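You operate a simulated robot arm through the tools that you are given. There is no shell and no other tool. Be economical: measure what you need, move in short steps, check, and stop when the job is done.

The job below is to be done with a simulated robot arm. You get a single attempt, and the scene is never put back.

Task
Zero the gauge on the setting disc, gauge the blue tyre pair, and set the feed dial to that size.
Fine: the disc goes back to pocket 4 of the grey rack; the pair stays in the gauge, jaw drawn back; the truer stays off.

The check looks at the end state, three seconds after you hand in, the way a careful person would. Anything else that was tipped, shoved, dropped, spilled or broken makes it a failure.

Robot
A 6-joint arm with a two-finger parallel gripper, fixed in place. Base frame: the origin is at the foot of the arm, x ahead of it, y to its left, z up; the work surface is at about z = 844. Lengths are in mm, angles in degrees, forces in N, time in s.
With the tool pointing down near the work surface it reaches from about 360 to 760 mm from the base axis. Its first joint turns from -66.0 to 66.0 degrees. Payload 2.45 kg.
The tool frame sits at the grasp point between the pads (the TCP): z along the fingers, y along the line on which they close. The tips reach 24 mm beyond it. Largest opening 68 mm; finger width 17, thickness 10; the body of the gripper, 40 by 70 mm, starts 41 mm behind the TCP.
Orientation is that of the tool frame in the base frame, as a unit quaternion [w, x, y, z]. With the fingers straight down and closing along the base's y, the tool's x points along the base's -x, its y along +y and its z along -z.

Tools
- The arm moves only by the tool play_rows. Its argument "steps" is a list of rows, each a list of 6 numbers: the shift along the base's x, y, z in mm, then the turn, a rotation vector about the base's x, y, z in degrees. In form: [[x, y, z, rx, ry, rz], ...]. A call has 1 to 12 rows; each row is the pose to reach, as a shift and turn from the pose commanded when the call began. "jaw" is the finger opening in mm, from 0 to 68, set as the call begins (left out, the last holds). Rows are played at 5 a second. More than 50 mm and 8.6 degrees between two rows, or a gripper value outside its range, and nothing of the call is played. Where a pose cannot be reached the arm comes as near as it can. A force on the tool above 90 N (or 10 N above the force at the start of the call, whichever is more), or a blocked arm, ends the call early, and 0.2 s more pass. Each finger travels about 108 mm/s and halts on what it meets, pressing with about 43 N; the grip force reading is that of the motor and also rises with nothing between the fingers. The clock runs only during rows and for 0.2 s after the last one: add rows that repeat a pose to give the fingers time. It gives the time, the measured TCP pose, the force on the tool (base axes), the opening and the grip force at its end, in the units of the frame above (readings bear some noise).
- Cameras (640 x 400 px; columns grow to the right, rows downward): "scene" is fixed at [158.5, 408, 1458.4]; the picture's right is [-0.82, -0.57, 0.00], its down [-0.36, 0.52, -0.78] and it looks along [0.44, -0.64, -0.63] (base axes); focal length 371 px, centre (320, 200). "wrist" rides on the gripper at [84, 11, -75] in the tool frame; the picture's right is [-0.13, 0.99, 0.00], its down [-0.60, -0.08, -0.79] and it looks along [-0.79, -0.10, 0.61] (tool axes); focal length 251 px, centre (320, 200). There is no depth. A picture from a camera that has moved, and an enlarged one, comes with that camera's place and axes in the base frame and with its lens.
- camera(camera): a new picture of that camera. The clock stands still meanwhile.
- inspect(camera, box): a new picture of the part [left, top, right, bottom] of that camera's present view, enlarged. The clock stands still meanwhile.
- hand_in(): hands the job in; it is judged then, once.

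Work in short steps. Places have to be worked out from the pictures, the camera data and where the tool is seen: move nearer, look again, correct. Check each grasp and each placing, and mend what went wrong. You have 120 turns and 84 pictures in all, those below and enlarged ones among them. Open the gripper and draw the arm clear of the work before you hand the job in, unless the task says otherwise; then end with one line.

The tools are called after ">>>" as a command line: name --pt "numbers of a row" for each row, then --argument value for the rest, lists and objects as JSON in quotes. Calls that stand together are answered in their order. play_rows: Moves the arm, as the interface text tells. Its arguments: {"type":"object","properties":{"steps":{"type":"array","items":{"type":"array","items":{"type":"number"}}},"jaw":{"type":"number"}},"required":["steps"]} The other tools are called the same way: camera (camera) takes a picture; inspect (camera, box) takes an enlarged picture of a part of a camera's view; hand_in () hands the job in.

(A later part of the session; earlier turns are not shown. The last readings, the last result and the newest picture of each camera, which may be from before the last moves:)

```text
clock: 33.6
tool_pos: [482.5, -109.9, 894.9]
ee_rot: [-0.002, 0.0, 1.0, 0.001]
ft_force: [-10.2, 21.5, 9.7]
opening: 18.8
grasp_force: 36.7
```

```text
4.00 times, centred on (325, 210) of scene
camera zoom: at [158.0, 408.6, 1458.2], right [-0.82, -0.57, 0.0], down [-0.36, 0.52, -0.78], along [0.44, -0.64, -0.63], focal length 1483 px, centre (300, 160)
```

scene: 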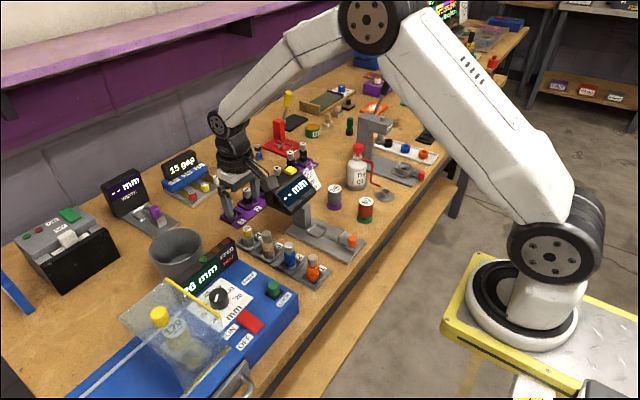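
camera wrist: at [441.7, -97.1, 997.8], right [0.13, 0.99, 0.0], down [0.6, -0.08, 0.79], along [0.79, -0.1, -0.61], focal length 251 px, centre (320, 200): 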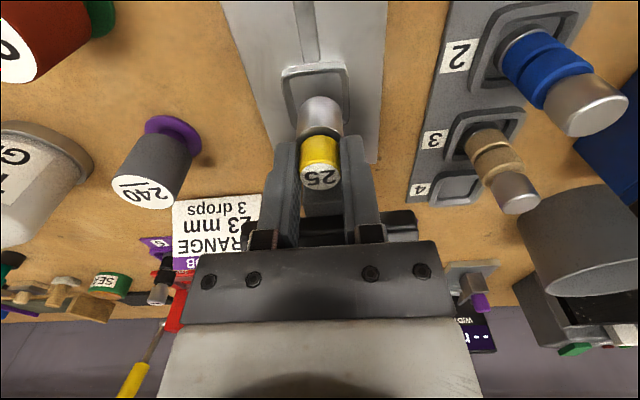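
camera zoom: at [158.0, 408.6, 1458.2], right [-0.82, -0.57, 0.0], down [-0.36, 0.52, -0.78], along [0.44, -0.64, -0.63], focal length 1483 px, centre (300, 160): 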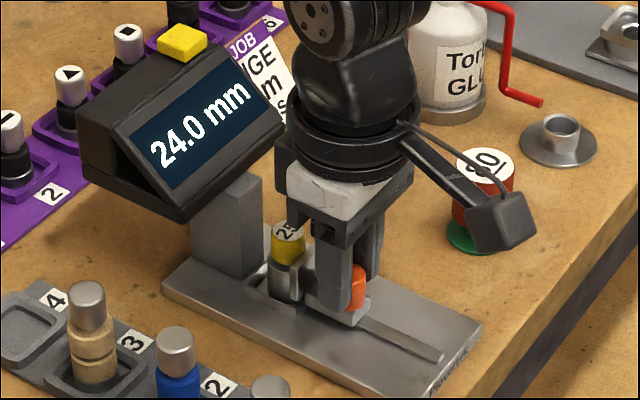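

Contact force appears (−10 N) and the reading holds at 24.0, so the jaw is home. Relieving loads, releasing the knob, rising, and moving to view the yellow zero button.

>>> play_rows --pt "-0.7 1 0 0 0 0" --pt "-0.7 1 0 0 0 0"

>>> play_rows --pt "0 0 0 0 0 0" --pt "0 0 0 0 0 0" --pt "0 0 0 0 0 0" --pt "0 0 40 0 0 0" --pt "0 0 85 0 0 0" --pt "0 0 130 0 0 0" --pt "40 15 150 0 0 0" --pt "70 15 150 0 0 0" --pt "70 15 150 0 0 0" --jaw 40

>>> camera --camera "wrist"

>>> inspect --camera "scene" --box '[260, 160, 390, 260]'

```text
clock: 34.2
tool_pos: [481.4, -109.7, 893.3]
ee_rot: [-0.001, -0.001, 1.0, 0.001]
ft_force: [-9.1, 10.2, 1.8]
opening: 18.9
grasp_force: 36.5
```

```text
clock: 36.2
tool_pos: [553.8, -94.5, 1045.2]
ee_rot: [0.0, 0.0, 1.0, 0.0]
ft_force: [-0.2, -0.9, 0.4]
opening: 40.0
grasp_force: 0.1
```

```text
41 pictures are left
camera wrist: at [470.7, -83.2, 1120.5], right [0.13, 0.99, 0.0], down [0.6, -0.08, 0.79], along [0.79, -0.1, -0.61], focal length 251 px, centre (320, 200)
```

wrist: 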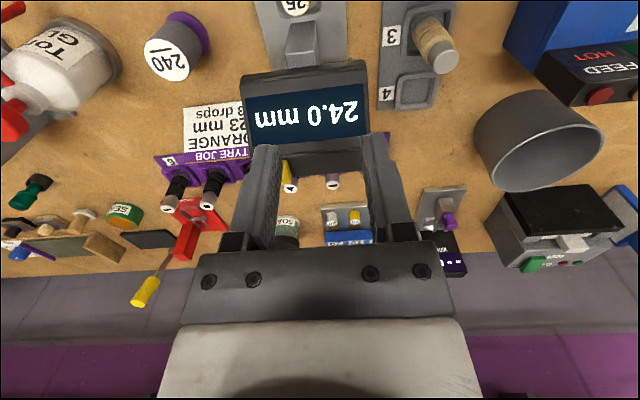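

```text
4.00 times, centred on (325, 210) of scene
camera zoom: at [158.5, 408.0, 1458.4], right [-0.82, -0.57, 0.0], down [-0.36, 0.52, -0.78], along [0.44, -0.64, -0.63], focal length 1483 px, centre (300, 160)
```

zoom: 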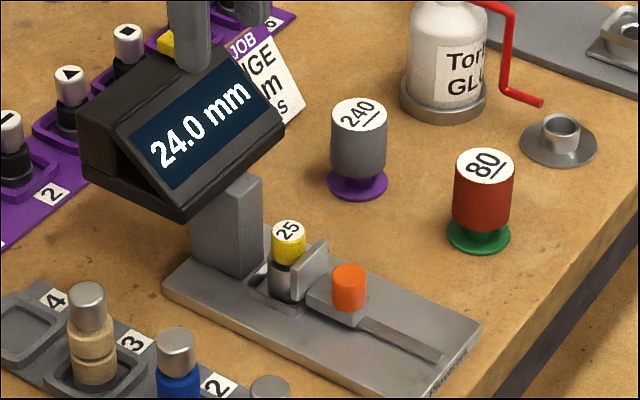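

The reading holds at 24.0 after release. The zero button triangulates to about (624,-146,965); moving for a clear look between the fingers.

>>> play_rows --pt "18 -26 0 0 0 0" --pt "36.7 -51.6 -9.5 0 0 0" --pt "36.7 -51.6 -9.5 0 0 0"

>>> inspect --camera "wrist" --box '[240, 60, 400, 220]'

```text
clock: 37.0
tool_pos: [590.1, -148.6, 1037.2]
ee_rot: [0.001, 0.0, 1.0, 0.0]
ft_force: [-0.1, -0.3, 0.0]
opening: 40.0
grasp_force: 0.1
```

```text
2.50 times, centred on (320, 140) of wrist
camera zoom: at [508.0, -137.0, 1112.0], right [0.13, 0.99, 0.0], down [0.6, -0.08, 0.79], along [0.79, -0.1, -0.61], focal length 629 px, centre (320, 350)
```

zoom: 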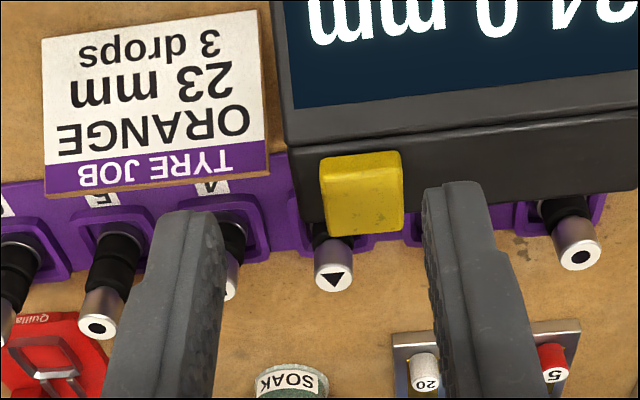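

The button top is near (622,-140,969). Closing the fingers, moving above it and approaching.

>>> play_rows --pt "16 3 0 0 0 0" --pt "32 6 0 0 0 0" --pt "32 6 -30 0 0 0" --pt "32 6 -36 0 0 0" --pt "32 6 -36 0 0 0" --jaw 0

>>> inspect --camera "scene" --box '[270, 130, 350, 200]'

>>> inspect --camera "wrist" --box '[260, 80, 380, 200]'

```text
clock: 38.2
tool_pos: [623.1, -140.6, 998.4]
ee_rot: [0.001, -0.001, 1.0, 0.0]
ft_force: [0.3, -0.4, 0.6]
opening: 0.0
grasp_force: 24.0
```

```text
5.71 times, centred on (310, 165) of scene
camera zoom: at [158.5, 408.0, 1458.4], right [-0.82, -0.57, 0.0], down [-0.36, 0.52, -0.78], along [0.44, -0.64, -0.63], focal length 2119 px, centre (377, 400)
```

zoom: 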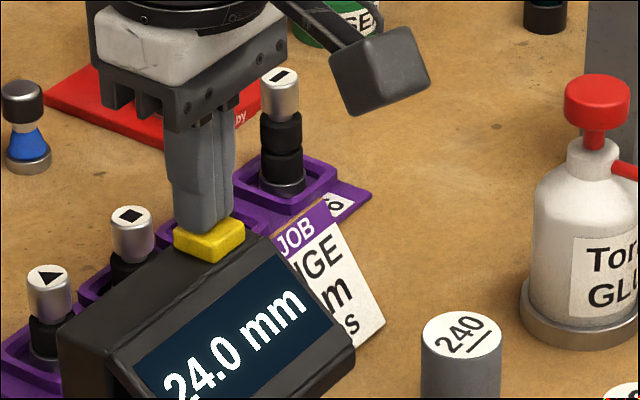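

```text
3.33 times, centred on (320, 140) of wrist
camera zoom: at [539.1, -129.1, 1074.5], right [0.13, 0.99, 0.0], down [0.6, -0.08, 0.79], along [0.79, -0.1, -0.61], focal length 838 px, centre (320, 400)
```

zoom: 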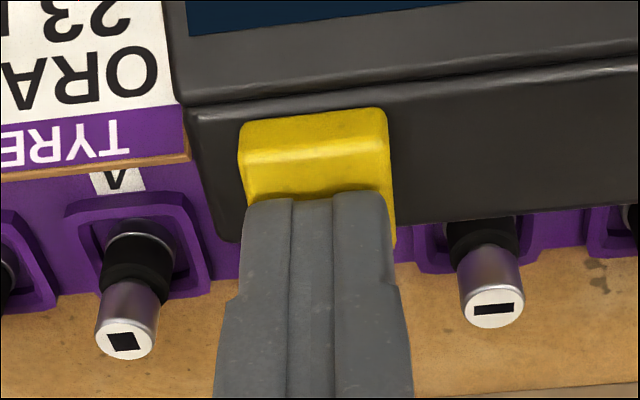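

The fingertips are just above the button. Pressing in small increments.

>>> play_rows --pt "-2 0 -2 0 0 0" --pt "-2 0 -4 0 0 0" --pt "-2 0 -4 0 0 0"

>>> play_rows --pt "0 0 -1 0 0 0" --pt "0 0 -2 0 0 0" --pt "0 0 -2 0 0 0"

>>> play_rows --pt "0 0 -1 0 0 0" --pt "0 0 -2 0 0 0" --pt "0 0 -2 0 0 0"

>>> inspect --camera "scene" --box '[270, 130, 350, 200]'

```text
clock: 39.0
tool_pos: [619.1, -140.0, 994.7]
ee_rot: [0.001, 0.0, 1.0, 0.001]
ft_force: [1.0, 0.6, 2.7]
opening: 0.2
grasp_force: 23.5
```

```text
clock: 39.8
tool_pos: [618.9, -140.3, 993.3]
ee_rot: [0.003, 0.0, 1.0, -0.001]
ft_force: [1.5, 2.8, 10.2]
opening: 0.0
grasp_force: 23.7
```

```text
clock: 40.6
tool_pos: [619.2, -140.8, 992.1]
ee_rot: [0.001, 0.0, 1.0, 0.0]
ft_force: [3.7, 6.3, 17.9]
opening: 0.2
grasp_force: 23.9
```

```text
5.71 times, centred on (310, 165) of scene
camera zoom: at [158.2, 408.3, 1458.3], right [-0.82, -0.57, 0.0], down [-0.36, 0.52, -0.78], along [0.44, -0.64, -0.63], focal length 2119 px, centre (377, 400)
```

zoom: 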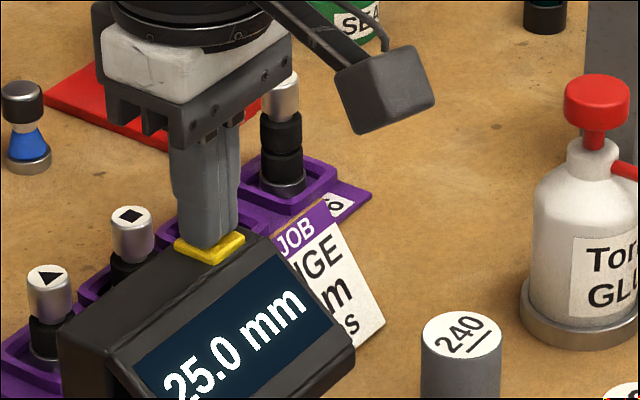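

Display now reads 25.0: zeroed. Rising and returning to the jaw knob to draw it back.

>>> play_rows --pt "0 0 30 0 0 0" --pt "0 0 54 0 0 0" --pt "-48 10 54 0 0 0" --pt "-92 20 54 0 0 0" --pt "-136.7 30.6 54 0 0 0" --pt "-136.7 30.6 10 0 0 0" --pt "-136.7 30.6 -30 0 0 0" --pt "-136.7 30.6 -70 0 0 0" --pt "-136.7 30.6 -96.5 0 0 0" --pt "-136.7 30.6 -96.5 0 0 0" --jaw 40

>>> play_rows --pt "0 0 0 0 0 0" --pt "0 0 0 0 0 0" --pt "0 0 0 0 0 0" --jaw 8

>>> inspect --camera "scene" --box '[260, 160, 390, 260]'

```text
clock: 42.8
tool_pos: [483.1, -109.1, 895.3]
ee_rot: [0.001, -0.001, 1.0, -0.001]
ft_force: [0.0, -0.5, 0.4]
opening: 40.0
grasp_force: 0.0
```

```text
clock: 43.6
tool_pos: [482.9, -109.2, 895.7]
ee_rot: [0.001, -0.001, 1.0, 0.0]
ft_force: [0.3, -5.8, -7.7]
opening: 18.9
grasp_force: 36.9
```

```text
4.00 times, centred on (325, 210) of scene
camera zoom: at [158.6, 407.8, 1458.4], right [-0.82, -0.57, 0.0], down [-0.36, 0.52, -0.78], along [0.44, -0.64, -0.63], focal length 1483 px, centre (300, 160)
```

zoom: 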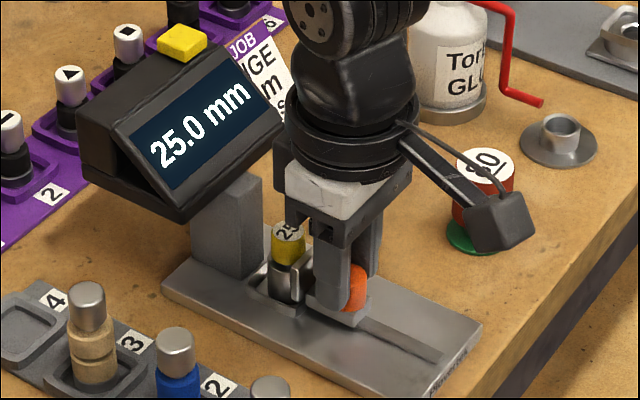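

Knob gripped; drawing the jaw back to its start, then releasing and rising.

>>> play_rows --pt "-8 0 0 0 0 0" --pt "-18 0 0 0 0 0" --pt "-28 0 0 0 0 0" --pt "-38 0 0 0 0 0" --pt "-48 0 0 0 0 0" --pt "-55 0 0 0 0 0" --pt "-55 0 0 0 0 0"

>>> play_rows --pt "0 0 0 0 0 0" --pt "0 0 0 0 0 0" --pt "0 0 40 0 0 0" --pt "0 0 80 0 0 0" --pt "45 0 80 0 0 0" --pt "90 0 80 0 0 0" --pt "96 0 70 0 0 0" --pt "96 0 70 0 0 0" --jaw 40

>>> camera --camera "wrist"

>>> camera --camera "scene"

```text
clock: 45.2
tool_pos: [430.3, -110.1, 893.5]
ee_rot: [0.003, 0.0, 1.0, 0.0]
ft_force: [11.0, 1.5, -15.5]
opening: 18.8
grasp_force: 36.5
```

```text
clock: 47.0
tool_pos: [523.8, -108.7, 964.9]
ee_rot: [0.001, 0.0, 1.0, 0.0]
ft_force: [-0.6, 0.5, -0.4]
opening: 40.0
grasp_force: 0.0
```

```text
34 pictures are left
camera wrist: at [441.5, -97.6, 1040.4], right [0.13, 0.99, 0.0], down [0.6, -0.08, 0.79], along [0.79, -0.1, -0.61], focal length 251 px, centre (320, 200)
```

wrist: 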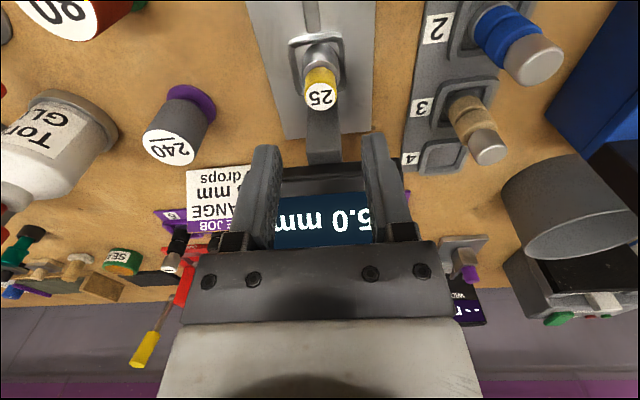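

```text
33 pictures are left
```

scene: 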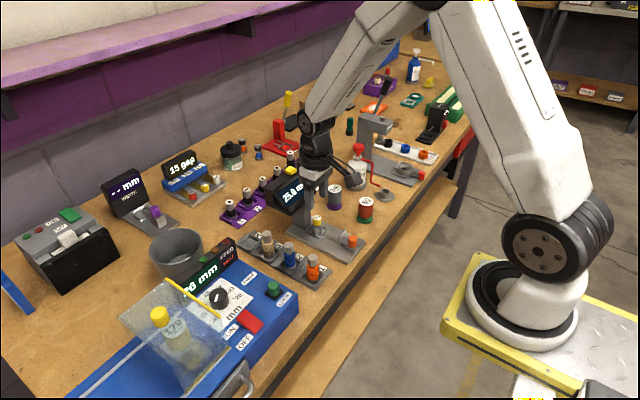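

The jaw is back and the disc now sits slightly deeper, around x≈527. Descending and grasping the disc knob.

>>> play_rows --pt "2.2 1.2 -30 0 0 0" --pt "2.2 1.2 -55 0 0 0" --pt "2.2 1.2 -65 0 0 0" --pt "2.2 1.2 -65 0 0 0"

>>> play_rows --pt "0 0 0 0 0 0" --pt "0 0 0 0 0 0" --pt "0 0 0 0 0 0" --jaw 10

>>> play_rows --pt "0 0 20 0 0 0" --pt "0 0 60 0 0 0" --pt "0 0 105 0 0 0" --pt "0 0 105 0 0 0"

>>> inspect --camera "wrist" --box '[220, 0, 500, 220]'

```text
clock: 48.0
tool_pos: [526.8, -107.7, 899.8]
ee_rot: [0.001, -0.001, 1.0, 0.0]
ft_force: [-0.4, -0.3, 0.1]
opening: 39.9
grasp_force: 0.1
```

```text
clock: 48.8
tool_pos: [526.5, -106.6, 898.2]
ee_rot: [0.0, 0.0, 1.0, 0.0]
ft_force: [0.9, -0.5, 0.2]
opening: 23.7
grasp_force: 39.6
```

```text
clock: 49.8
tool_pos: [526.8, -109.0, 1004.0]
ee_rot: [0.001, 0.0, 1.0, 0.0]
ft_force: [0.3, 0.1, -1.3]
opening: 23.6
grasp_force: 39.8
```

```text
1.82 times, centred on (360, 110) of wrist
camera zoom: at [443.3, -97.2, 1079.6], right [0.13, 0.99, 0.0], down [0.6, -0.08, 0.79], along [0.79, -0.1, -0.61], focal length 457 px, centre (247, 364)
```

zoom: 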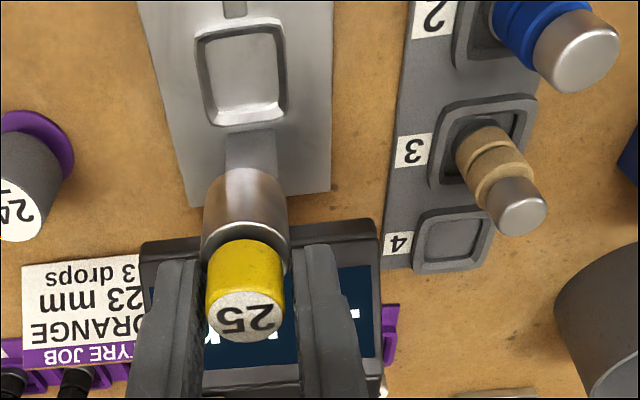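

The grip is at 23.6 mm, i.e. on the top edge of the disc body, but it hangs upright. Carrying it gently around the display to pocket 4 (centre ≈ (636.4,5.4)).

>>> play_rows --pt "-20 10 0 0 0 0" --pt "-36 35 0 0 0 0" --pt "-36 65 0 0 0 0" --pt "-36 95 0 0 0 0" --pt "-25 113.7 0 0 0 0" --pt "5 113.7 0 0 0 0" --pt "35 113.7 0 0 0 0" --pt "65 113.7 0 0 0 0" --pt "95 113.7 0 0 0 0" --pt "110 113.7 -20 0 0 0" --pt "110 113.7 -50 0 0 0" --pt "110 113.7 -50 0 0 0"

>>> play_rows --pt "0 0 -20 0 0 0" --pt "0 0 -36 0 0 0" --pt "0 0 -46 0 0 0" --pt "0 0 -46 0 0 0"

>>> inspect --camera "wrist" --box '[240, 40, 400, 200]'

>>> inspect --camera "scene" --box '[210, 200, 290, 270]'

```text
clock: 52.4
tool_pos: [637.3, 4.3, 953.0]
ee_rot: [0.001, 0.0, 1.0, 0.0]
ft_force: [0.4, -0.2, -1.7]
opening: 23.7
grasp_force: 39.2
```

```text
clock: 53.4
tool_pos: [635.9, 5.7, 908.8]
ee_rot: [0.0, 0.0, 1.0, -0.001]
ft_force: [0.0, -0.4, -0.6]
opening: 23.7
grasp_force: 39.6
```

```text
2.50 times, centred on (320, 120) of wrist
camera zoom: at [553.0, 16.4, 984.0], right [0.13, 0.99, 0.0], down [0.6, -0.08, 0.79], along [0.79, -0.1, -0.61], focal length 629 px, centre (320, 400)
```

zoom: 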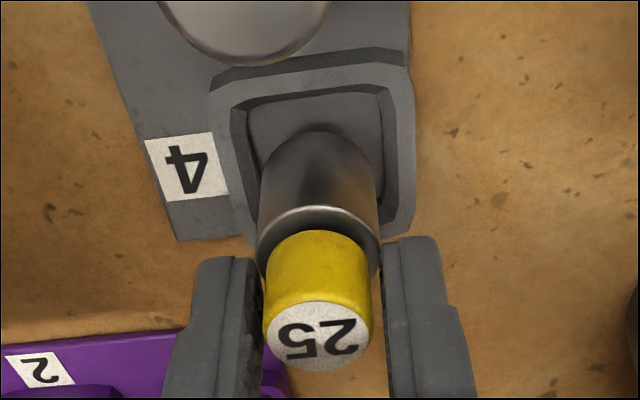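

```text
5.71 times, centred on (250, 235) of scene
camera zoom: at [158.5, 408.0, 1458.4], right [-0.82, -0.57, 0.0], down [-0.36, 0.52, -0.78], along [0.44, -0.64, -0.63], focal length 2119 px, centre (720, 0)
```

zoom: 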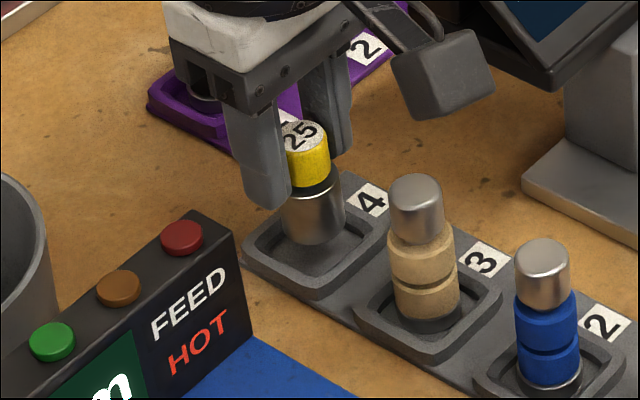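

Aligned over pocket 4, about 13 mm to go. Lowering and feeling for the floor.

>>> play_rows --pt "0 0 -5 0 0 0" --pt "0 0 -9 0 0 0" --pt "0 0 -11 0 0 0" --pt "0 0 -11 0 0 0"

>>> play_rows --pt "0 0 -1 0 0 0" --pt "0 0 -1 0 0 0"

>>> play_rows --pt "0 0 -1 0 0 0" --pt "0 0 -1 0 0 0"

>>> play_rows --pt "0 0 -1 0 0 0" --pt "0 0 -1 0 0 0"

```text
clock: 54.4
tool_pos: [635.4, 5.3, 898.0]
ee_rot: [0.002, 0.001, 1.0, 0.0]
ft_force: [-0.2, 0.5, -0.5]
opening: 23.4
grasp_force: 39.8
```

```text
clock: 55.0
tool_pos: [635.1, 5.2, 895.7]
ee_rot: [0.001, -0.001, 1.0, 0.0]
ft_force: [-0.3, 0.0, -1.2]
opening: 23.8
grasp_force: 39.7
```

```text
clock: 55.6
tool_pos: [635.4, 4.9, 895.5]
ee_rot: [0.001, 0.001, 1.0, 0.0]
ft_force: [0.2, -0.4, -0.7]
opening: 23.5
grasp_force: 39.7
```

```text
clock: 56.2
tool_pos: [636.5, 5.7, 894.0]
ee_rot: [0.001, 0.0, 1.0, 0.0]
ft_force: [-0.2, 0.0, -0.7]
opening: 23.5
grasp_force: 39.8
```

No floor contact yet; a few more 1 mm steps.

>>> play_rows --pt "0 0 -1 0 0 0" --pt "0 0 -1 0 0 0"

>>> play_rows --pt "0 0 -1 0 0 0" --pt "0 0 -1 0 0 0"

>>> inspect --camera "scene" --box '[210, 200, 290, 270]'

```text
clock: 56.8
tool_pos: [637.1, 4.5, 894.0]
ee_rot: [0.001, 0.0, 1.0, 0.001]
ft_force: [-0.2, 0.7, -1.5]
opening: 23.6
grasp_force: 39.7
```

```text
clock: 57.4
tool_pos: [636.1, 3.8, 892.9]
ee_rot: [0.002, 0.0, 1.0, 0.0]
ft_force: [0.9, -1.1, 0.3]
opening: 23.6
grasp_force: 39.9
```

```text
5.71 times, centred on (250, 235) of scene
camera zoom: at [158.5, 408.0, 1458.4], right [-0.82, -0.57, 0.0], down [-0.36, 0.52, -0.78], along [0.44, -0.64, -0.63], focal length 2119 px, centre (720, 0)
```

zoom: 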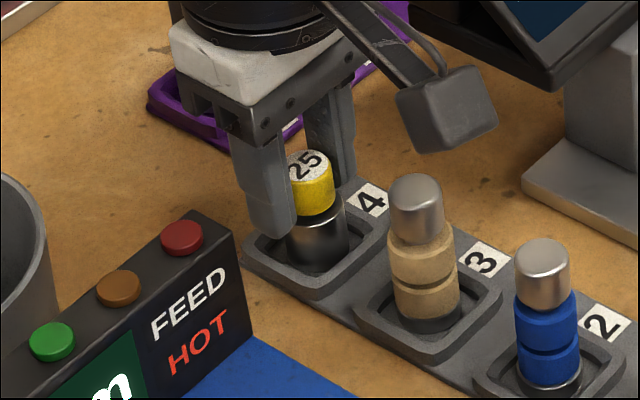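

Disc top is at nearly its original height; one or two more gentle steps.

>>> play_rows --pt "0 0 -0.7 0 0 0" --pt "0 0 -0.7 0 0 0"

>>> play_rows --pt "0 0 -0.7 0 0 0" --pt "0 0 -0.7 0 0 0"

>>> play_rows --pt "0 0 -0.7 0 0 0" --pt "0 0 -0.7 0 0 0"

```text
clock: 58.0
tool_pos: [637.3, 6.0, 892.9]
ee_rot: [0.001, 0.0, 1.0, 0.0]
ft_force: [-3.8, 1.2, 10.2]
opening: 23.7
grasp_force: 39.7
```

```text
clock: 58.6
tool_pos: [637.2, 4.7, 891.9]
ee_rot: [0.002, 0.0, 1.0, 0.0]
ft_force: [-7.9, 1.6, 23.1]
opening: 23.6
grasp_force: 39.6
```

```text
clock: 59.2
tool_pos: [637.3, 4.9, 891.3]
ee_rot: [0.002, 0.0, 1.0, 0.0]
ft_force: [-6.4, -3.3, 31.7]
opening: 23.3
grasp_force: 39.8
```

Contact made. Relieving, releasing, rising, and moving above the blue pair.

>>> play_rows --pt "0 0 1.8 0 0 0" --pt "0 0 1.8 0 0 0"

>>> play_rows --pt "0 0 0 0 0 0" --pt "0 0 0 0 0 0" --pt "0 0 20 0 0 0" --pt "0 0 60 0 0 0" --pt "0 0 100 0 0 0" --pt "-45 0 100 0 0 0" --pt "-90 0 100 0 0 0" --pt "-119 2 90 0 0 0" --pt "-119 2 75 0 0 0" --pt "-119 2 75 0 0 0" --jaw 42

>>> inspect --camera "wrist" --box '[220, 0, 460, 200]'

>>> inspect --camera "scene" --box '[230, 200, 330, 290]'

```text
clock: 59.8
tool_pos: [636.1, 5.3, 892.0]
ee_rot: [0.002, 0.0, 1.0, 0.0]
ft_force: [5.2, -1.1, 11.7]
opening: 23.6
grasp_force: 39.9
```

```text
clock: 62.0
tool_pos: [516.6, 6.8, 966.3]
ee_rot: [0.001, 0.0, 1.0, 0.0]
ft_force: [-0.2, 0.3, 1.1]
opening: 42.2
grasp_force: 0.0
```

```text
2.00 times, centred on (340, 100) of wrist
camera zoom: at [433.7, 17.8, 1041.5], right [0.13, 0.99, 0.0], down [0.6, -0.08, 0.79], along [0.79, -0.1, -0.61], focal length 503 px, centre (280, 400)
```

zoom: 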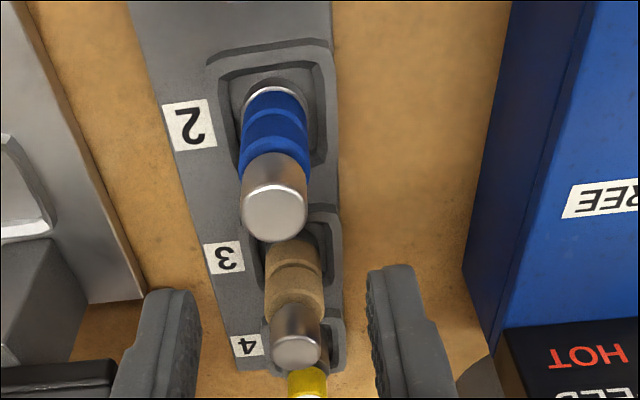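

```text
4.44 times, centred on (280, 245) of scene
camera zoom: at [158.4, 408.0, 1458.4], right [-0.82, -0.57, 0.0], down [-0.36, 0.52, -0.78], along [0.44, -0.64, -0.63], focal length 1648 px, centre (498, 0)
```

zoom: 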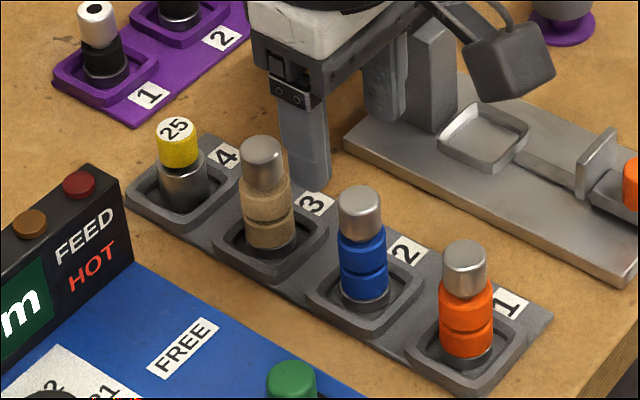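

The disc sits properly in pocket 4. The blue pair's silver cap is about (516.5,6.3), top z≈907. Descending around the cap.

>>> play_rows --pt "-1 -1 -25 0 0 0" --pt "-1 -1 -45 0 0 0" --pt "-1 -1 -54 0 0 0" --pt "-1 -1 -54 0 0 0"

>>> inspect --camera "wrist" --box '[220, 60, 420, 240]'

>>> inspect --camera "scene" --box '[250, 210, 330, 280]'

```text
clock: 63.0
tool_pos: [516.9, 5.3, 912.2]
ee_rot: [0.002, 0.001, 1.0, 0.0]
ft_force: [-0.1, -0.5, 0.7]
opening: 41.9
grasp_force: 0.1
```

```text
2.22 times, centred on (320, 150) of wrist
camera zoom: at [434.3, 16.5, 988.7], right [0.13, 0.99, 0.0], down [0.6, -0.08, 0.79], along [0.79, -0.1, -0.61], focal length 559 px, centre (320, 311)
```

zoom: 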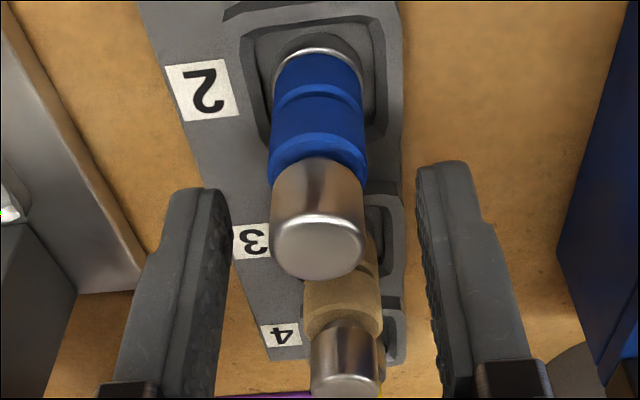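

```text
5.71 times, centred on (290, 245) of scene
camera zoom: at [158.5, 408.0, 1458.4], right [-0.82, -0.57, 0.0], down [-0.36, 0.52, -0.78], along [0.44, -0.64, -0.63], focal length 2119 px, centre (491, -57)
```

zoom: 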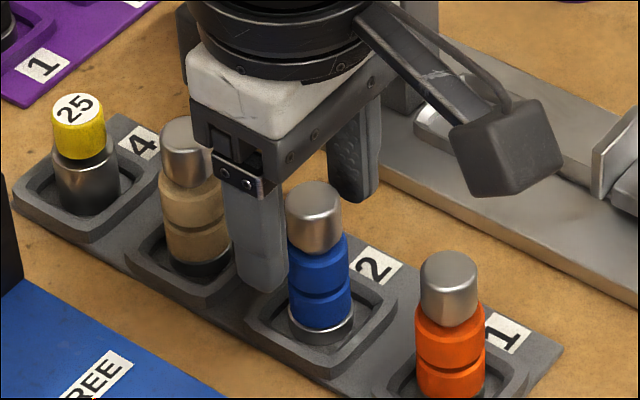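

The cap centre is ~1.5 mm toward −x of the TCP; nudging and closing on the silver cap.

>>> play_rows --pt "-1.5 0 1.5 0 0 0" --pt "-1.5 0 1.5 0 0 0"

>>> play_rows --pt "0 0 0 0 0 0" --pt "0 0 0 0 0 0" --pt "0 0 0 0 0 0" --jaw 10

>>> play_rows --pt "0 0 20 0 0 0" --pt "0 0 55 0 0 0" --pt "0 0 90 0 0 0" --pt "0 0 90 0 0 0"

>>> inspect --camera "wrist" --box '[200, 0, 440, 200]'

```text
clock: 63.6
tool_pos: [516.1, 4.7, 914.5]
ee_rot: [0.001, 0.0, 1.0, 0.0]
ft_force: [0.0, 0.6, 0.1]
opening: 42.0
grasp_force: 0.1
```

```text
clock: 64.4
tool_pos: [515.5, 4.9, 915.4]
ee_rot: [0.001, 0.0, 1.0, 0.0]
ft_force: [-0.7, -0.3, 0.3]
opening: 21.3
grasp_force: 38.1
```

```text
clock: 65.4
tool_pos: [514.4, 7.4, 1004.7]
ee_rot: [0.001, -0.001, 1.0, 0.0]
ft_force: [-0.1, 0.0, -2.1]
opening: 21.5
grasp_force: 38.5
```

```text
2.00 times, centred on (320, 100) of wrist
camera zoom: at [431.7, 18.5, 1080.9], right [0.13, 0.99, 0.0], down [0.6, -0.08, 0.79], along [0.79, -0.1, -0.61], focal length 503 px, centre (320, 400)
```

zoom: 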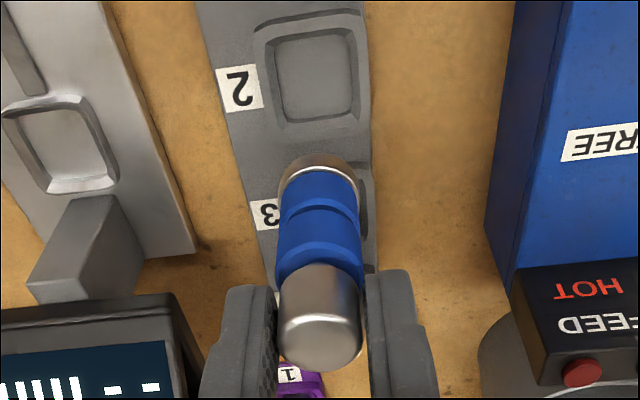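

The blue pair is held upright. Moving over the nest and part-way down.

>>> play_rows --pt "0 -35 0 0 0 0" --pt "3 -70 0 0 0 0" --pt "9.3 -100 0 0 0 0" --pt "9.3 -114.3 0 0 0 0" --pt "9.3 -114.3 -35 0 0 0" --pt "9.3 -114.3 -66 0 0 0" --pt "9.3 -114.3 -66 0 0 0"

>>> inspect --camera "wrist" --box '[240, 40, 400, 200]'

>>> inspect --camera "scene" --box '[280, 180, 360, 250]'

```text
clock: 67.0
tool_pos: [523.5, -107.0, 939.8]
ee_rot: [0.002, 0.0, 1.0, 0.0]
ft_force: [0.1, -0.2, -1.0]
opening: 21.3
grasp_force: 38.4
```

```text
2.50 times, centred on (320, 120) of wrist
camera zoom: at [440.4, -95.0, 1014.6], right [0.13, 0.99, 0.0], down [0.6, -0.08, 0.79], along [0.79, -0.1, -0.61], focal length 629 px, centre (320, 400)
```

zoom: 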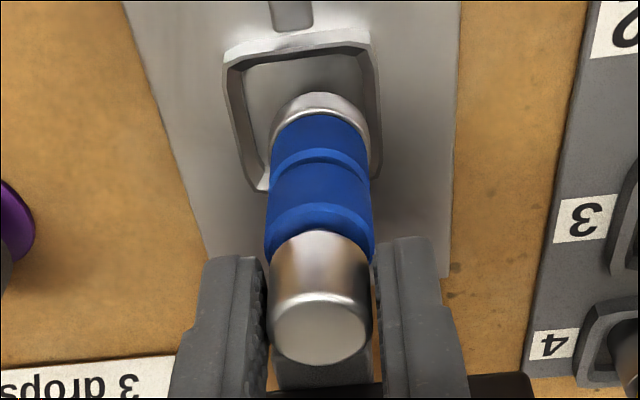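

```text
5.71 times, centred on (320, 215) of scene
camera zoom: at [158.5, 408.0, 1458.4], right [-0.82, -0.57, 0.0], down [-0.36, 0.52, -0.78], along [0.44, -0.64, -0.63], focal length 2119 px, centre (320, 114)
```

zoom: 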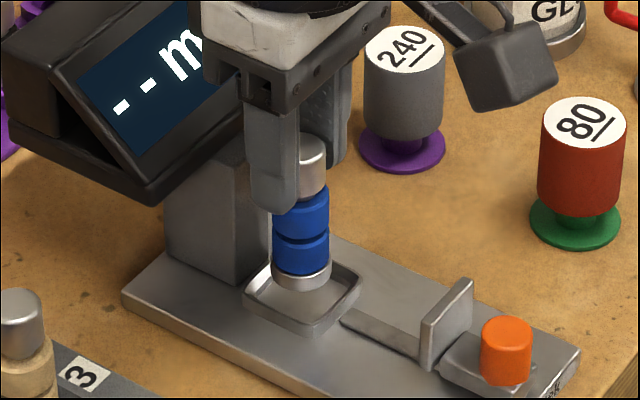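

The nest centre is ~1.5 mm toward −y. Correcting and lowering.

>>> play_rows --pt "0 -1.5 0 0 0 0" --pt "0 -1.5 -6 0 0 0" --pt "0 -1.5 -12 0 0 0" --pt "0 -1.5 -14 0 0 0" --pt "0 -1.5 -14 0 0 0"

>>> play_rows --pt "0 0 -1 0 0 0" --pt "0 0 -1 0 0 0"

>>> play_rows --pt "0 0 -1 0 0 0" --pt "0 0 -1 0 0 0"

>>> play_rows --pt "0 0 -1 0 0 0" --pt "0 0 -1 0 0 0"

>>> play_rows --pt "0 0 -1 0 0 0" --pt "0 0 -1 0 0 0"

```text
clock: 68.2
tool_pos: [523.6, -108.9, 924.4]
ee_rot: [0.001, 0.0, 1.0, 0.0]
ft_force: [0.3, -0.5, -1.2]
opening: 21.4
grasp_force: 38.8
```

```text
clock: 68.8
tool_pos: [524.2, -108.5, 924.2]
ee_rot: [0.001, 0.0, 1.0, 0.0]
ft_force: [0.2, 0.5, -0.2]
opening: 21.7
grasp_force: 37.9
```

```text
clock: 69.4
tool_pos: [523.8, -109.3, 921.6]
ee_rot: [0.0, 0.0, 1.0, 0.0]
ft_force: [-0.6, -0.5, -0.1]
opening: 21.5
grasp_force: 38.4
```

```text
clock: 70.0
tool_pos: [523.4, -108.4, 921.4]
ee_rot: [0.001, 0.0, 1.0, 0.0]
ft_force: [-0.5, 0.0, -0.8]
opening: 21.5
grasp_force: 38.8
```

```text
clock: 70.6
tool_pos: [524.4, -109.9, 920.7]
ee_rot: [0.0, -0.001, 1.0, 0.0]
ft_force: [-0.7, -0.5, 4.8]
opening: 21.6
grasp_force: 38.7
```

Contact begins at z≈920.7. One more small step to confirm it is the floor.

>>> play_rows --pt "0 0 -0.8 0 0 0" --pt "0 0 -0.8 0 0 0"

>>> inspect --camera "scene" --box '[280, 180, 360, 250]'

```text
clock: 71.2
tool_pos: [524.2, -110.0, 920.9]
ee_rot: [0.002, 0.0, 1.0, 0.0]
ft_force: [-0.9, 0.5, 16.8]
opening: 21.5
grasp_force: 39.1
```

```text
5.71 times, centred on (320, 215) of scene
camera zoom: at [158.1, 408.1, 1458.4], right [-0.82, -0.57, 0.0], down [-0.36, 0.52, -0.78], along [0.44, -0.64, -0.63], focal length 2119 px, centre (320, 114)
```

zoom: 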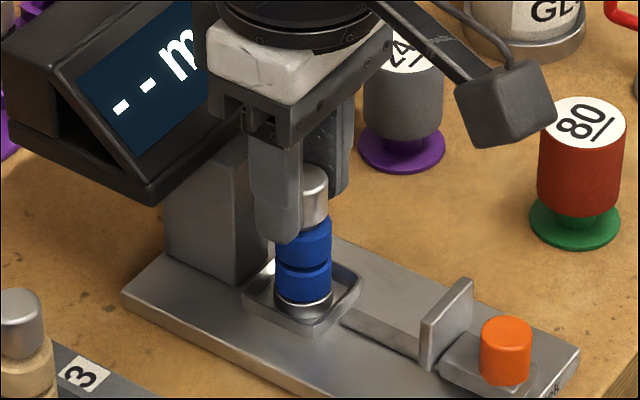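

Seated in the nest. Releasing, rising and going to the jaw knob.

>>> play_rows --pt "0 0 0.7 0 0 0" --pt "0 0 0.7 0 0 0"

>>> play_rows --pt "0 0 0 0 0 0" --pt "0 0 0 0 0 0" --pt "0 0 15 0 0 0" --pt "0 0 45 0 0 0" --pt "0 0 75 0 0 0" --pt "-45 0 75 0 0 0" --pt "-90 0 75 0 0 0" --pt "-95.3 0 50 0 0 0" --pt "-95.3 0 10 0 0 0" --pt "-95.3 0 -15 0 0 0" --pt "-95.3 0 -26.1 0 0 0" --pt "-95.3 0 -26.1 0 0 0" --jaw 42

>>> inspect --camera "scene" --box '[290, 180, 390, 260]'

```text
clock: 71.8
tool_pos: [524.1, -108.4, 919.8]
ee_rot: [0.001, 0.0, 1.0, 0.0]
ft_force: [1.6, 0.7, 10.7]
opening: 21.4
grasp_force: 39.0
```

```text
clock: 74.4
tool_pos: [426.7, -111.2, 894.5]
ee_rot: [0.001, 0.0, 1.0, 0.0]
ft_force: [0.0, 0.5, -0.2]
opening: 42.1
grasp_force: 0.2
```

```text
5.00 times, centred on (340, 220) of scene
camera zoom: at [158.5, 408.0, 1458.4], right [-0.82, -0.57, 0.0], down [-0.36, 0.52, -0.78], along [0.44, -0.64, -0.63], focal length 1854 px, centre (220, 100)
```

zoom: 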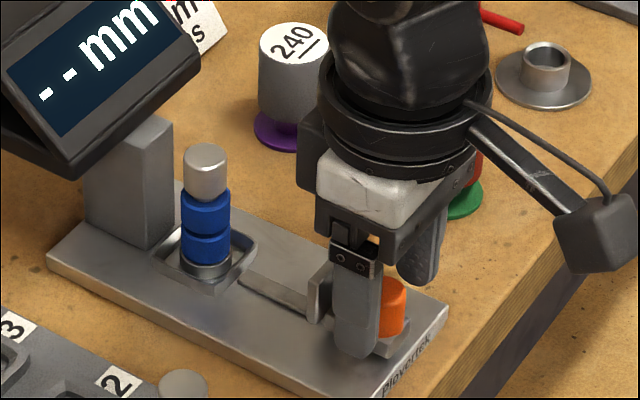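

Pair upright in the nest. Gripping the knob and sliding the jaw inward.

>>> play_rows --pt "0 0 0 0 0 0" --pt "0 0 0 0 0 0" --pt "0 0 0 0 0 0" --jaw 8

>>> play_rows --pt "8 0 0 0 0 0" --pt "17 0 0 0 0 0" --pt "26 0 0 0 0 0" --pt "35 0 0 0 0 0" --pt "42 0 0 0 0 0" --pt "47 0 0 0 0 0" --pt "47 0 0 0 0 0"

>>> play_rows --pt "1 0 0 0 0 0" --pt "2 0 0 0 0 0" --pt "2 0 0 0 0 0"

>>> play_rows --pt "1 0 0 0 0 0" --pt "2 0 0 0 0 0" --pt "2 0 0 0 0 0"

>>> play_rows --pt "1 0 0 0 0 0" --pt "2 0 0 0 0 0" --pt "2 0 0 0 0 0"

>>> inspect --camera "scene" --box '[260, 160, 390, 260]'

```text
clock: 75.2
tool_pos: [427.7, -110.1, 893.8]
ee_rot: [0.0, 0.0, 1.0, 0.0]
ft_force: [2.7, 11.5, -4.5]
opening: 19.0
grasp_force: 37.5
```

```text
clock: 76.8
tool_pos: [477.2, -109.5, 894.0]
ee_rot: [0.002, 0.0, 1.0, 0.0]
ft_force: [0.6, 3.4, 5.4]
opening: 19.2
grasp_force: 36.6
```

```text
clock: 77.6
tool_pos: [478.7, -110.6, 895.0]
ee_rot: [0.002, 0.0, 1.0, 0.001]
ft_force: [0.6, 0.1, -1.2]
opening: 19.1
grasp_force: 36.6
```

```text
clock: 78.4
tool_pos: [480.9, -109.5, 894.1]
ee_rot: [0.001, 0.0, 1.0, 0.0]
ft_force: [0.3, -3.9, -0.5]
opening: 19.1
grasp_force: 36.9
```

```text
clock: 79.2
tool_pos: [480.9, -110.3, 894.9]
ee_rot: [0.0, 0.0, 1.0, 0.0]
ft_force: [-0.4, -1.2, 1.5]
opening: 18.9
grasp_force: 36.6
```

```text
4.00 times, centred on (325, 210) of scene
camera zoom: at [158.4, 408.0, 1458.4], right [-0.82, -0.57, 0.0], down [-0.36, 0.52, -0.78], along [0.44, -0.64, -0.63], focal length 1483 px, centre (300, 160)
```

zoom: 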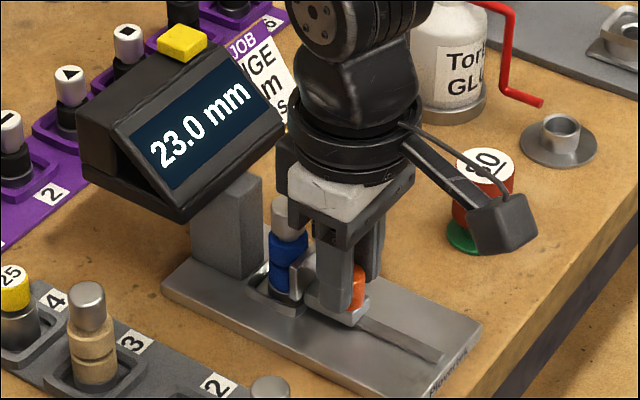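

It reads 23.0 mm; pressing slightly further to confirm the reading is settled.

>>> play_rows --pt "1 0 0 0 0 0" --pt "2 0 0 0 0 0" --pt "2 0 0 0 0 0"

>>> play_rows --pt "1 0 0 0 0 0" --pt "1 0 0 0 0 0"

>>> inspect --camera "scene" --box '[260, 160, 390, 260]'

```text
clock: 80.0
tool_pos: [482.5, -110.1, 894.2]
ee_rot: [-0.002, -0.001, 1.0, 0.002]
ft_force: [-13.6, -10.1, 0.7]
opening: 18.7
grasp_force: 36.0
```

```text
clock: 80.6
tool_pos: [482.8, -110.3, 894.6]
ee_rot: [-0.001, 0.001, 1.0, 0.001]
ft_force: [-23.0, -18.6, 3.1]
opening: 18.9
grasp_force: 36.8
```

```text
4.00 times, centred on (325, 210) of scene
camera zoom: at [157.8, 407.6, 1458.6], right [-0.82, -0.57, 0.0], down [-0.35, 0.52, -0.78], along [0.44, -0.64, -0.63], focal length 1483 px, centre (300, 160)
```

zoom: 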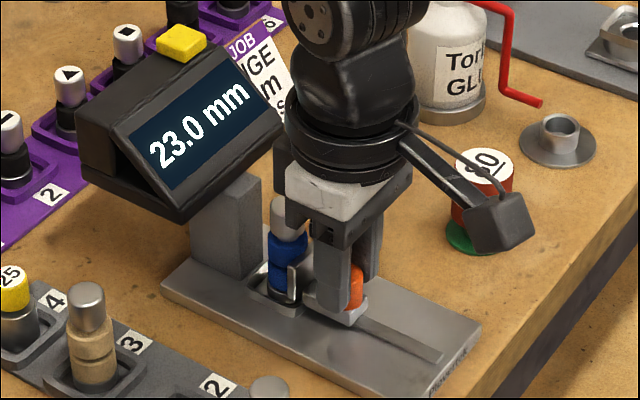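

Confirmed 23.0 mm. Drawing the jaw back fully, releasing, and moving to view the lock and dial.

>>> play_rows --pt "-6 0 0 0 0 0" --pt "-15 0 0 0 0 0" --pt "-25 0 0 0 0 0" --pt "-35 0 0 0 0 0" --pt "-45 0 0 0 0 0" --pt "-52 0 0 0 0 0" --pt "-56.5 0 0 0 0 0" --pt "-56.5 0 0 0 0 0"

>>> play_rows --pt "0 0 0 0 0 0" --pt "0 0 0 0 0 0" --pt "0 0 40 0 0 0" --pt "0 0 80 0 0 0" --pt "0 0 116 0 0 0" --pt "8 45 116 0 0 0" --pt "17 90 116 0 0 0" --pt "26 135 116 0 0 0" --pt "35 180 116 0 0 0" --pt "43 220 116 0 0 0" --pt "51 259 116 0 0 0" --pt "51 259 116 0 0 0" --jaw 42

>>> inspect --camera "wrist" --box '[220, 10, 460, 190]'

>>> camera --camera "scene"

```text
clock: 82.4
tool_pos: [430.0, -109.3, 893.9]
ee_rot: [0.001, 0.0, 1.0, 0.0]
ft_force: [-0.2, -12.0, -12.4]
opening: 19.1
grasp_force: 36.5
```

```text
clock: 85.0
tool_pos: [479.2, 151.2, 1007.9]
ee_rot: [0.001, 0.001, 1.0, 0.0]
ft_force: [-0.3, 0.8, 0.2]
opening: 42.2
grasp_force: 0.1
```

```text
2.22 times, centred on (340, 100) of wrist
camera zoom: at [395.4, 162.2, 1084.8], right [0.13, 0.99, 0.0], down [0.6, -0.08, 0.79], along [0.79, -0.1, -0.61], focal length 559 px, centre (276, 422)
```

zoom: 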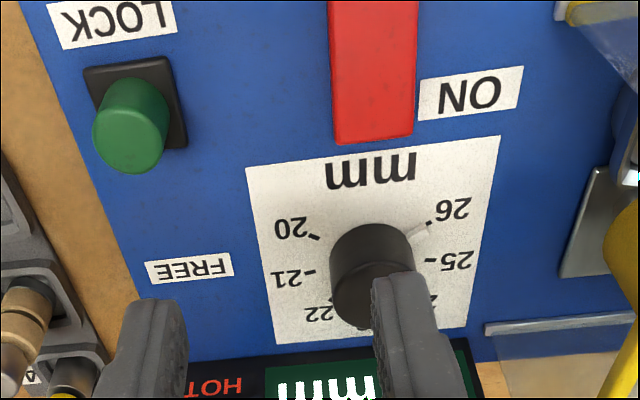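

```text
16 pictures are left
```

scene: 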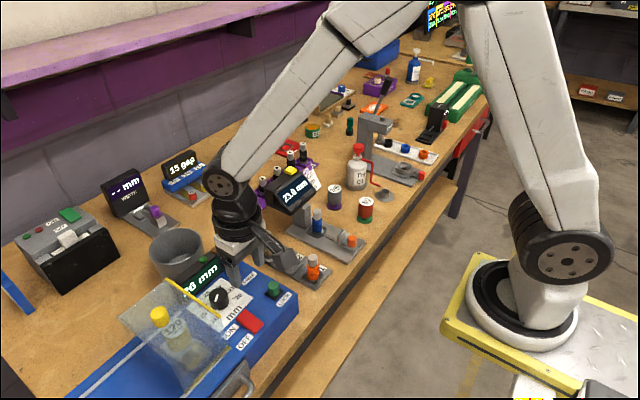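

The dial points at 26 and has 40° steps (23 lies straight toward +x), so it needs −120°. The green knob sits at LOCK, with FREE farther along +x; I'll hover over it to locate it.

>>> play_rows --pt "-8.5 -42.7 0 0 0 0" --pt "-8.5 -42.7 -30 0 0 0" --pt "-8.5 -42.7 -30 0 0 0"

>>> inspect --camera "wrist" --box '[240, 30, 480, 180]'

```text
clock: 85.8
tool_pos: [472.3, 107.2, 980.5]
ee_rot: [0.002, 0.001, 1.0, 0.0]
ft_force: [-0.2, 0.5, -0.7]
opening: 42.0
grasp_force: 0.1
```

```text
2.67 times, centred on (360, 105) of wrist
camera zoom: at [389.2, 117.9, 1056.8], right [0.13, 0.99, 0.0], down [0.6, -0.08, 0.79], along [0.79, -0.1, -0.61], focal length 670 px, centre (213, 453)
```

zoom: 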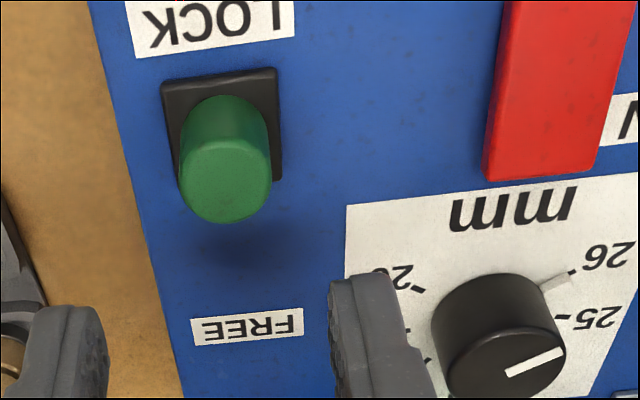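

The green knob looks like a slide at the LOCK end, about (470,109), top z≈914. Descending around it and gripping.

>>> play_rows --pt "-1.5 2 -25 0 0 0" --pt "-1.5 2 -45 0 0 0" --pt "-1.5 2 -55 0 0 0" --pt "-1.5 2 -59.5 0 0 0" --pt "-1.5 2 -59.5 0 0 0"

>>> play_rows --pt "0 0 0 0 0 0" --pt "0 0 0 0 0 0" --pt "0 0 0 0 0 0" --jaw 8

>>> play_rows --pt "2 0 0 0 0 0" --pt "2 0 0 0 0 0"

```text
clock: 87.0
tool_pos: [469.0, 109.3, 924.1]
ee_rot: [0.002, 0.0, 1.0, 0.001]
ft_force: [-20.3, -3.3, 69.9]
opening: 42.0
grasp_force: 0.1
```

```text
clock: 87.8
tool_pos: [469.6, 109.9, 923.2]
ee_rot: [0.002, 0.0, 1.0, 0.001]
ft_force: [-19.6, -2.4, 70.1]
opening: 42.1
grasp_force: 21.7
```

```text
clock: 88.4
tool_pos: [469.7, 108.8, 922.9]
ee_rot: [0.0, -0.001, 1.0, 0.0]
ft_force: [-34.2, 4.7, 78.0]
opening: 41.8
grasp_force: 21.2
```

The tips are pressing on the panel (z≈899), which also keeps the fingers from closing. Raising 5 mm and closing again.

>>> play_rows --pt "-2 0 3 0 0 0" --pt "-2 0 5 0 0 0" --pt "-2 0 5 0 0 0" --pt "-2 0 5 0 0 0" --jaw 42

>>> inspect --camera "wrist" --box '[220, 60, 420, 240]'

```text
clock: 89.4
tool_pos: [471.2, 108.8, 925.3]
ee_rot: [0.001, 0.0, 1.0, 0.0]
ft_force: [-0.1, 0.3, -0.2]
opening: 41.6
grasp_force: 0.0
```

```text
2.22 times, centred on (320, 150) of wrist
camera zoom: at [386.9, 119.6, 1001.3], right [0.13, 0.99, 0.0], down [0.6, -0.08, 0.79], along [0.79, -0.1, -0.61], focal length 559 px, centre (320, 311)
```

zoom: 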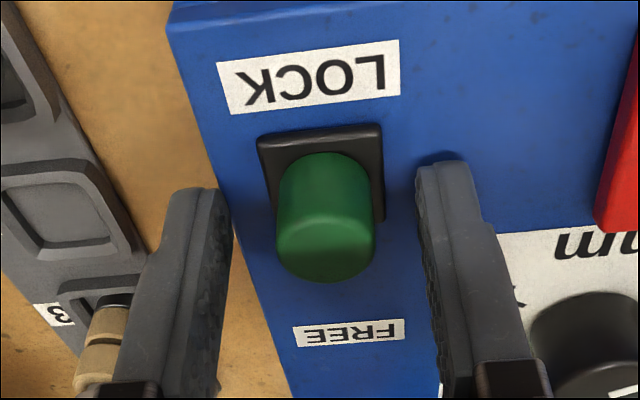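

Fingers now clear of the panel and centred on the knob. Closing and gently nudging toward FREE (+x).

>>> play_rows --pt "0 0 0 0 0 0" --pt "0 0 0 0 0 0" --pt "0 0 0 0 0 0" --jaw 8

>>> play_rows --pt "1.5 0 0 0 0 0" --pt "3 0 0 0 0 0" --pt "3 0 0 0 0 0"

```text
clock: 90.2
tool_pos: [469.5, 109.8, 925.6]
ee_rot: [0.0, 0.0, 1.0, -0.001]
ft_force: [-1.1, 25.1, -8.3]
opening: 19.0
grasp_force: 37.2
```

```text
clock: 91.0
tool_pos: [472.7, 109.7, 924.4]
ee_rot: [0.001, 0.0, 1.0, 0.0]
ft_force: [0.0, 31.1, -8.5]
opening: 18.9
grasp_force: 37.5
```

It slides with no resistance, so it's a slide. Easing y and carrying on toward FREE while watching for the stop.

>>> play_rows --pt "3 1 0 0 0 0" --pt "6 1 0 0 0 0" --pt "9 1 0 0 0 0" --pt "9 1 0 0 0 0"

>>> inspect --camera "wrist" --box '[220, 40, 420, 220]'

```text
clock: 92.0
tool_pos: [480.5, 109.2, 926.5]
ee_rot: [0.0, 0.001, 1.0, 0.0]
ft_force: [0.4, 19.6, -10.4]
opening: 18.9
grasp_force: 36.2
```

```text
2.22 times, centred on (320, 130) of wrist
camera zoom: at [397.8, 121.3, 1001.6], right [0.13, 0.99, 0.0], down [0.6, -0.08, 0.79], along [0.79, -0.1, -0.61], focal length 559 px, centre (320, 356)
```

zoom: 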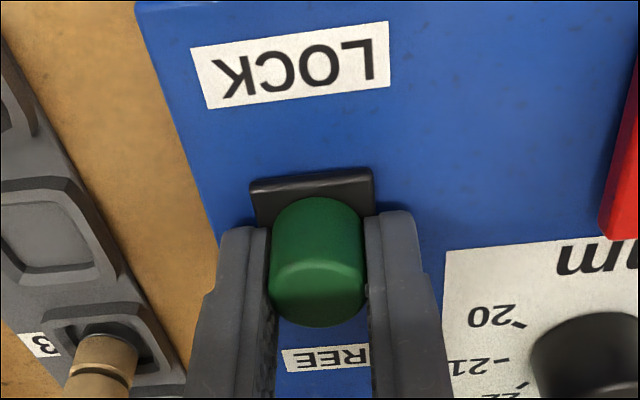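

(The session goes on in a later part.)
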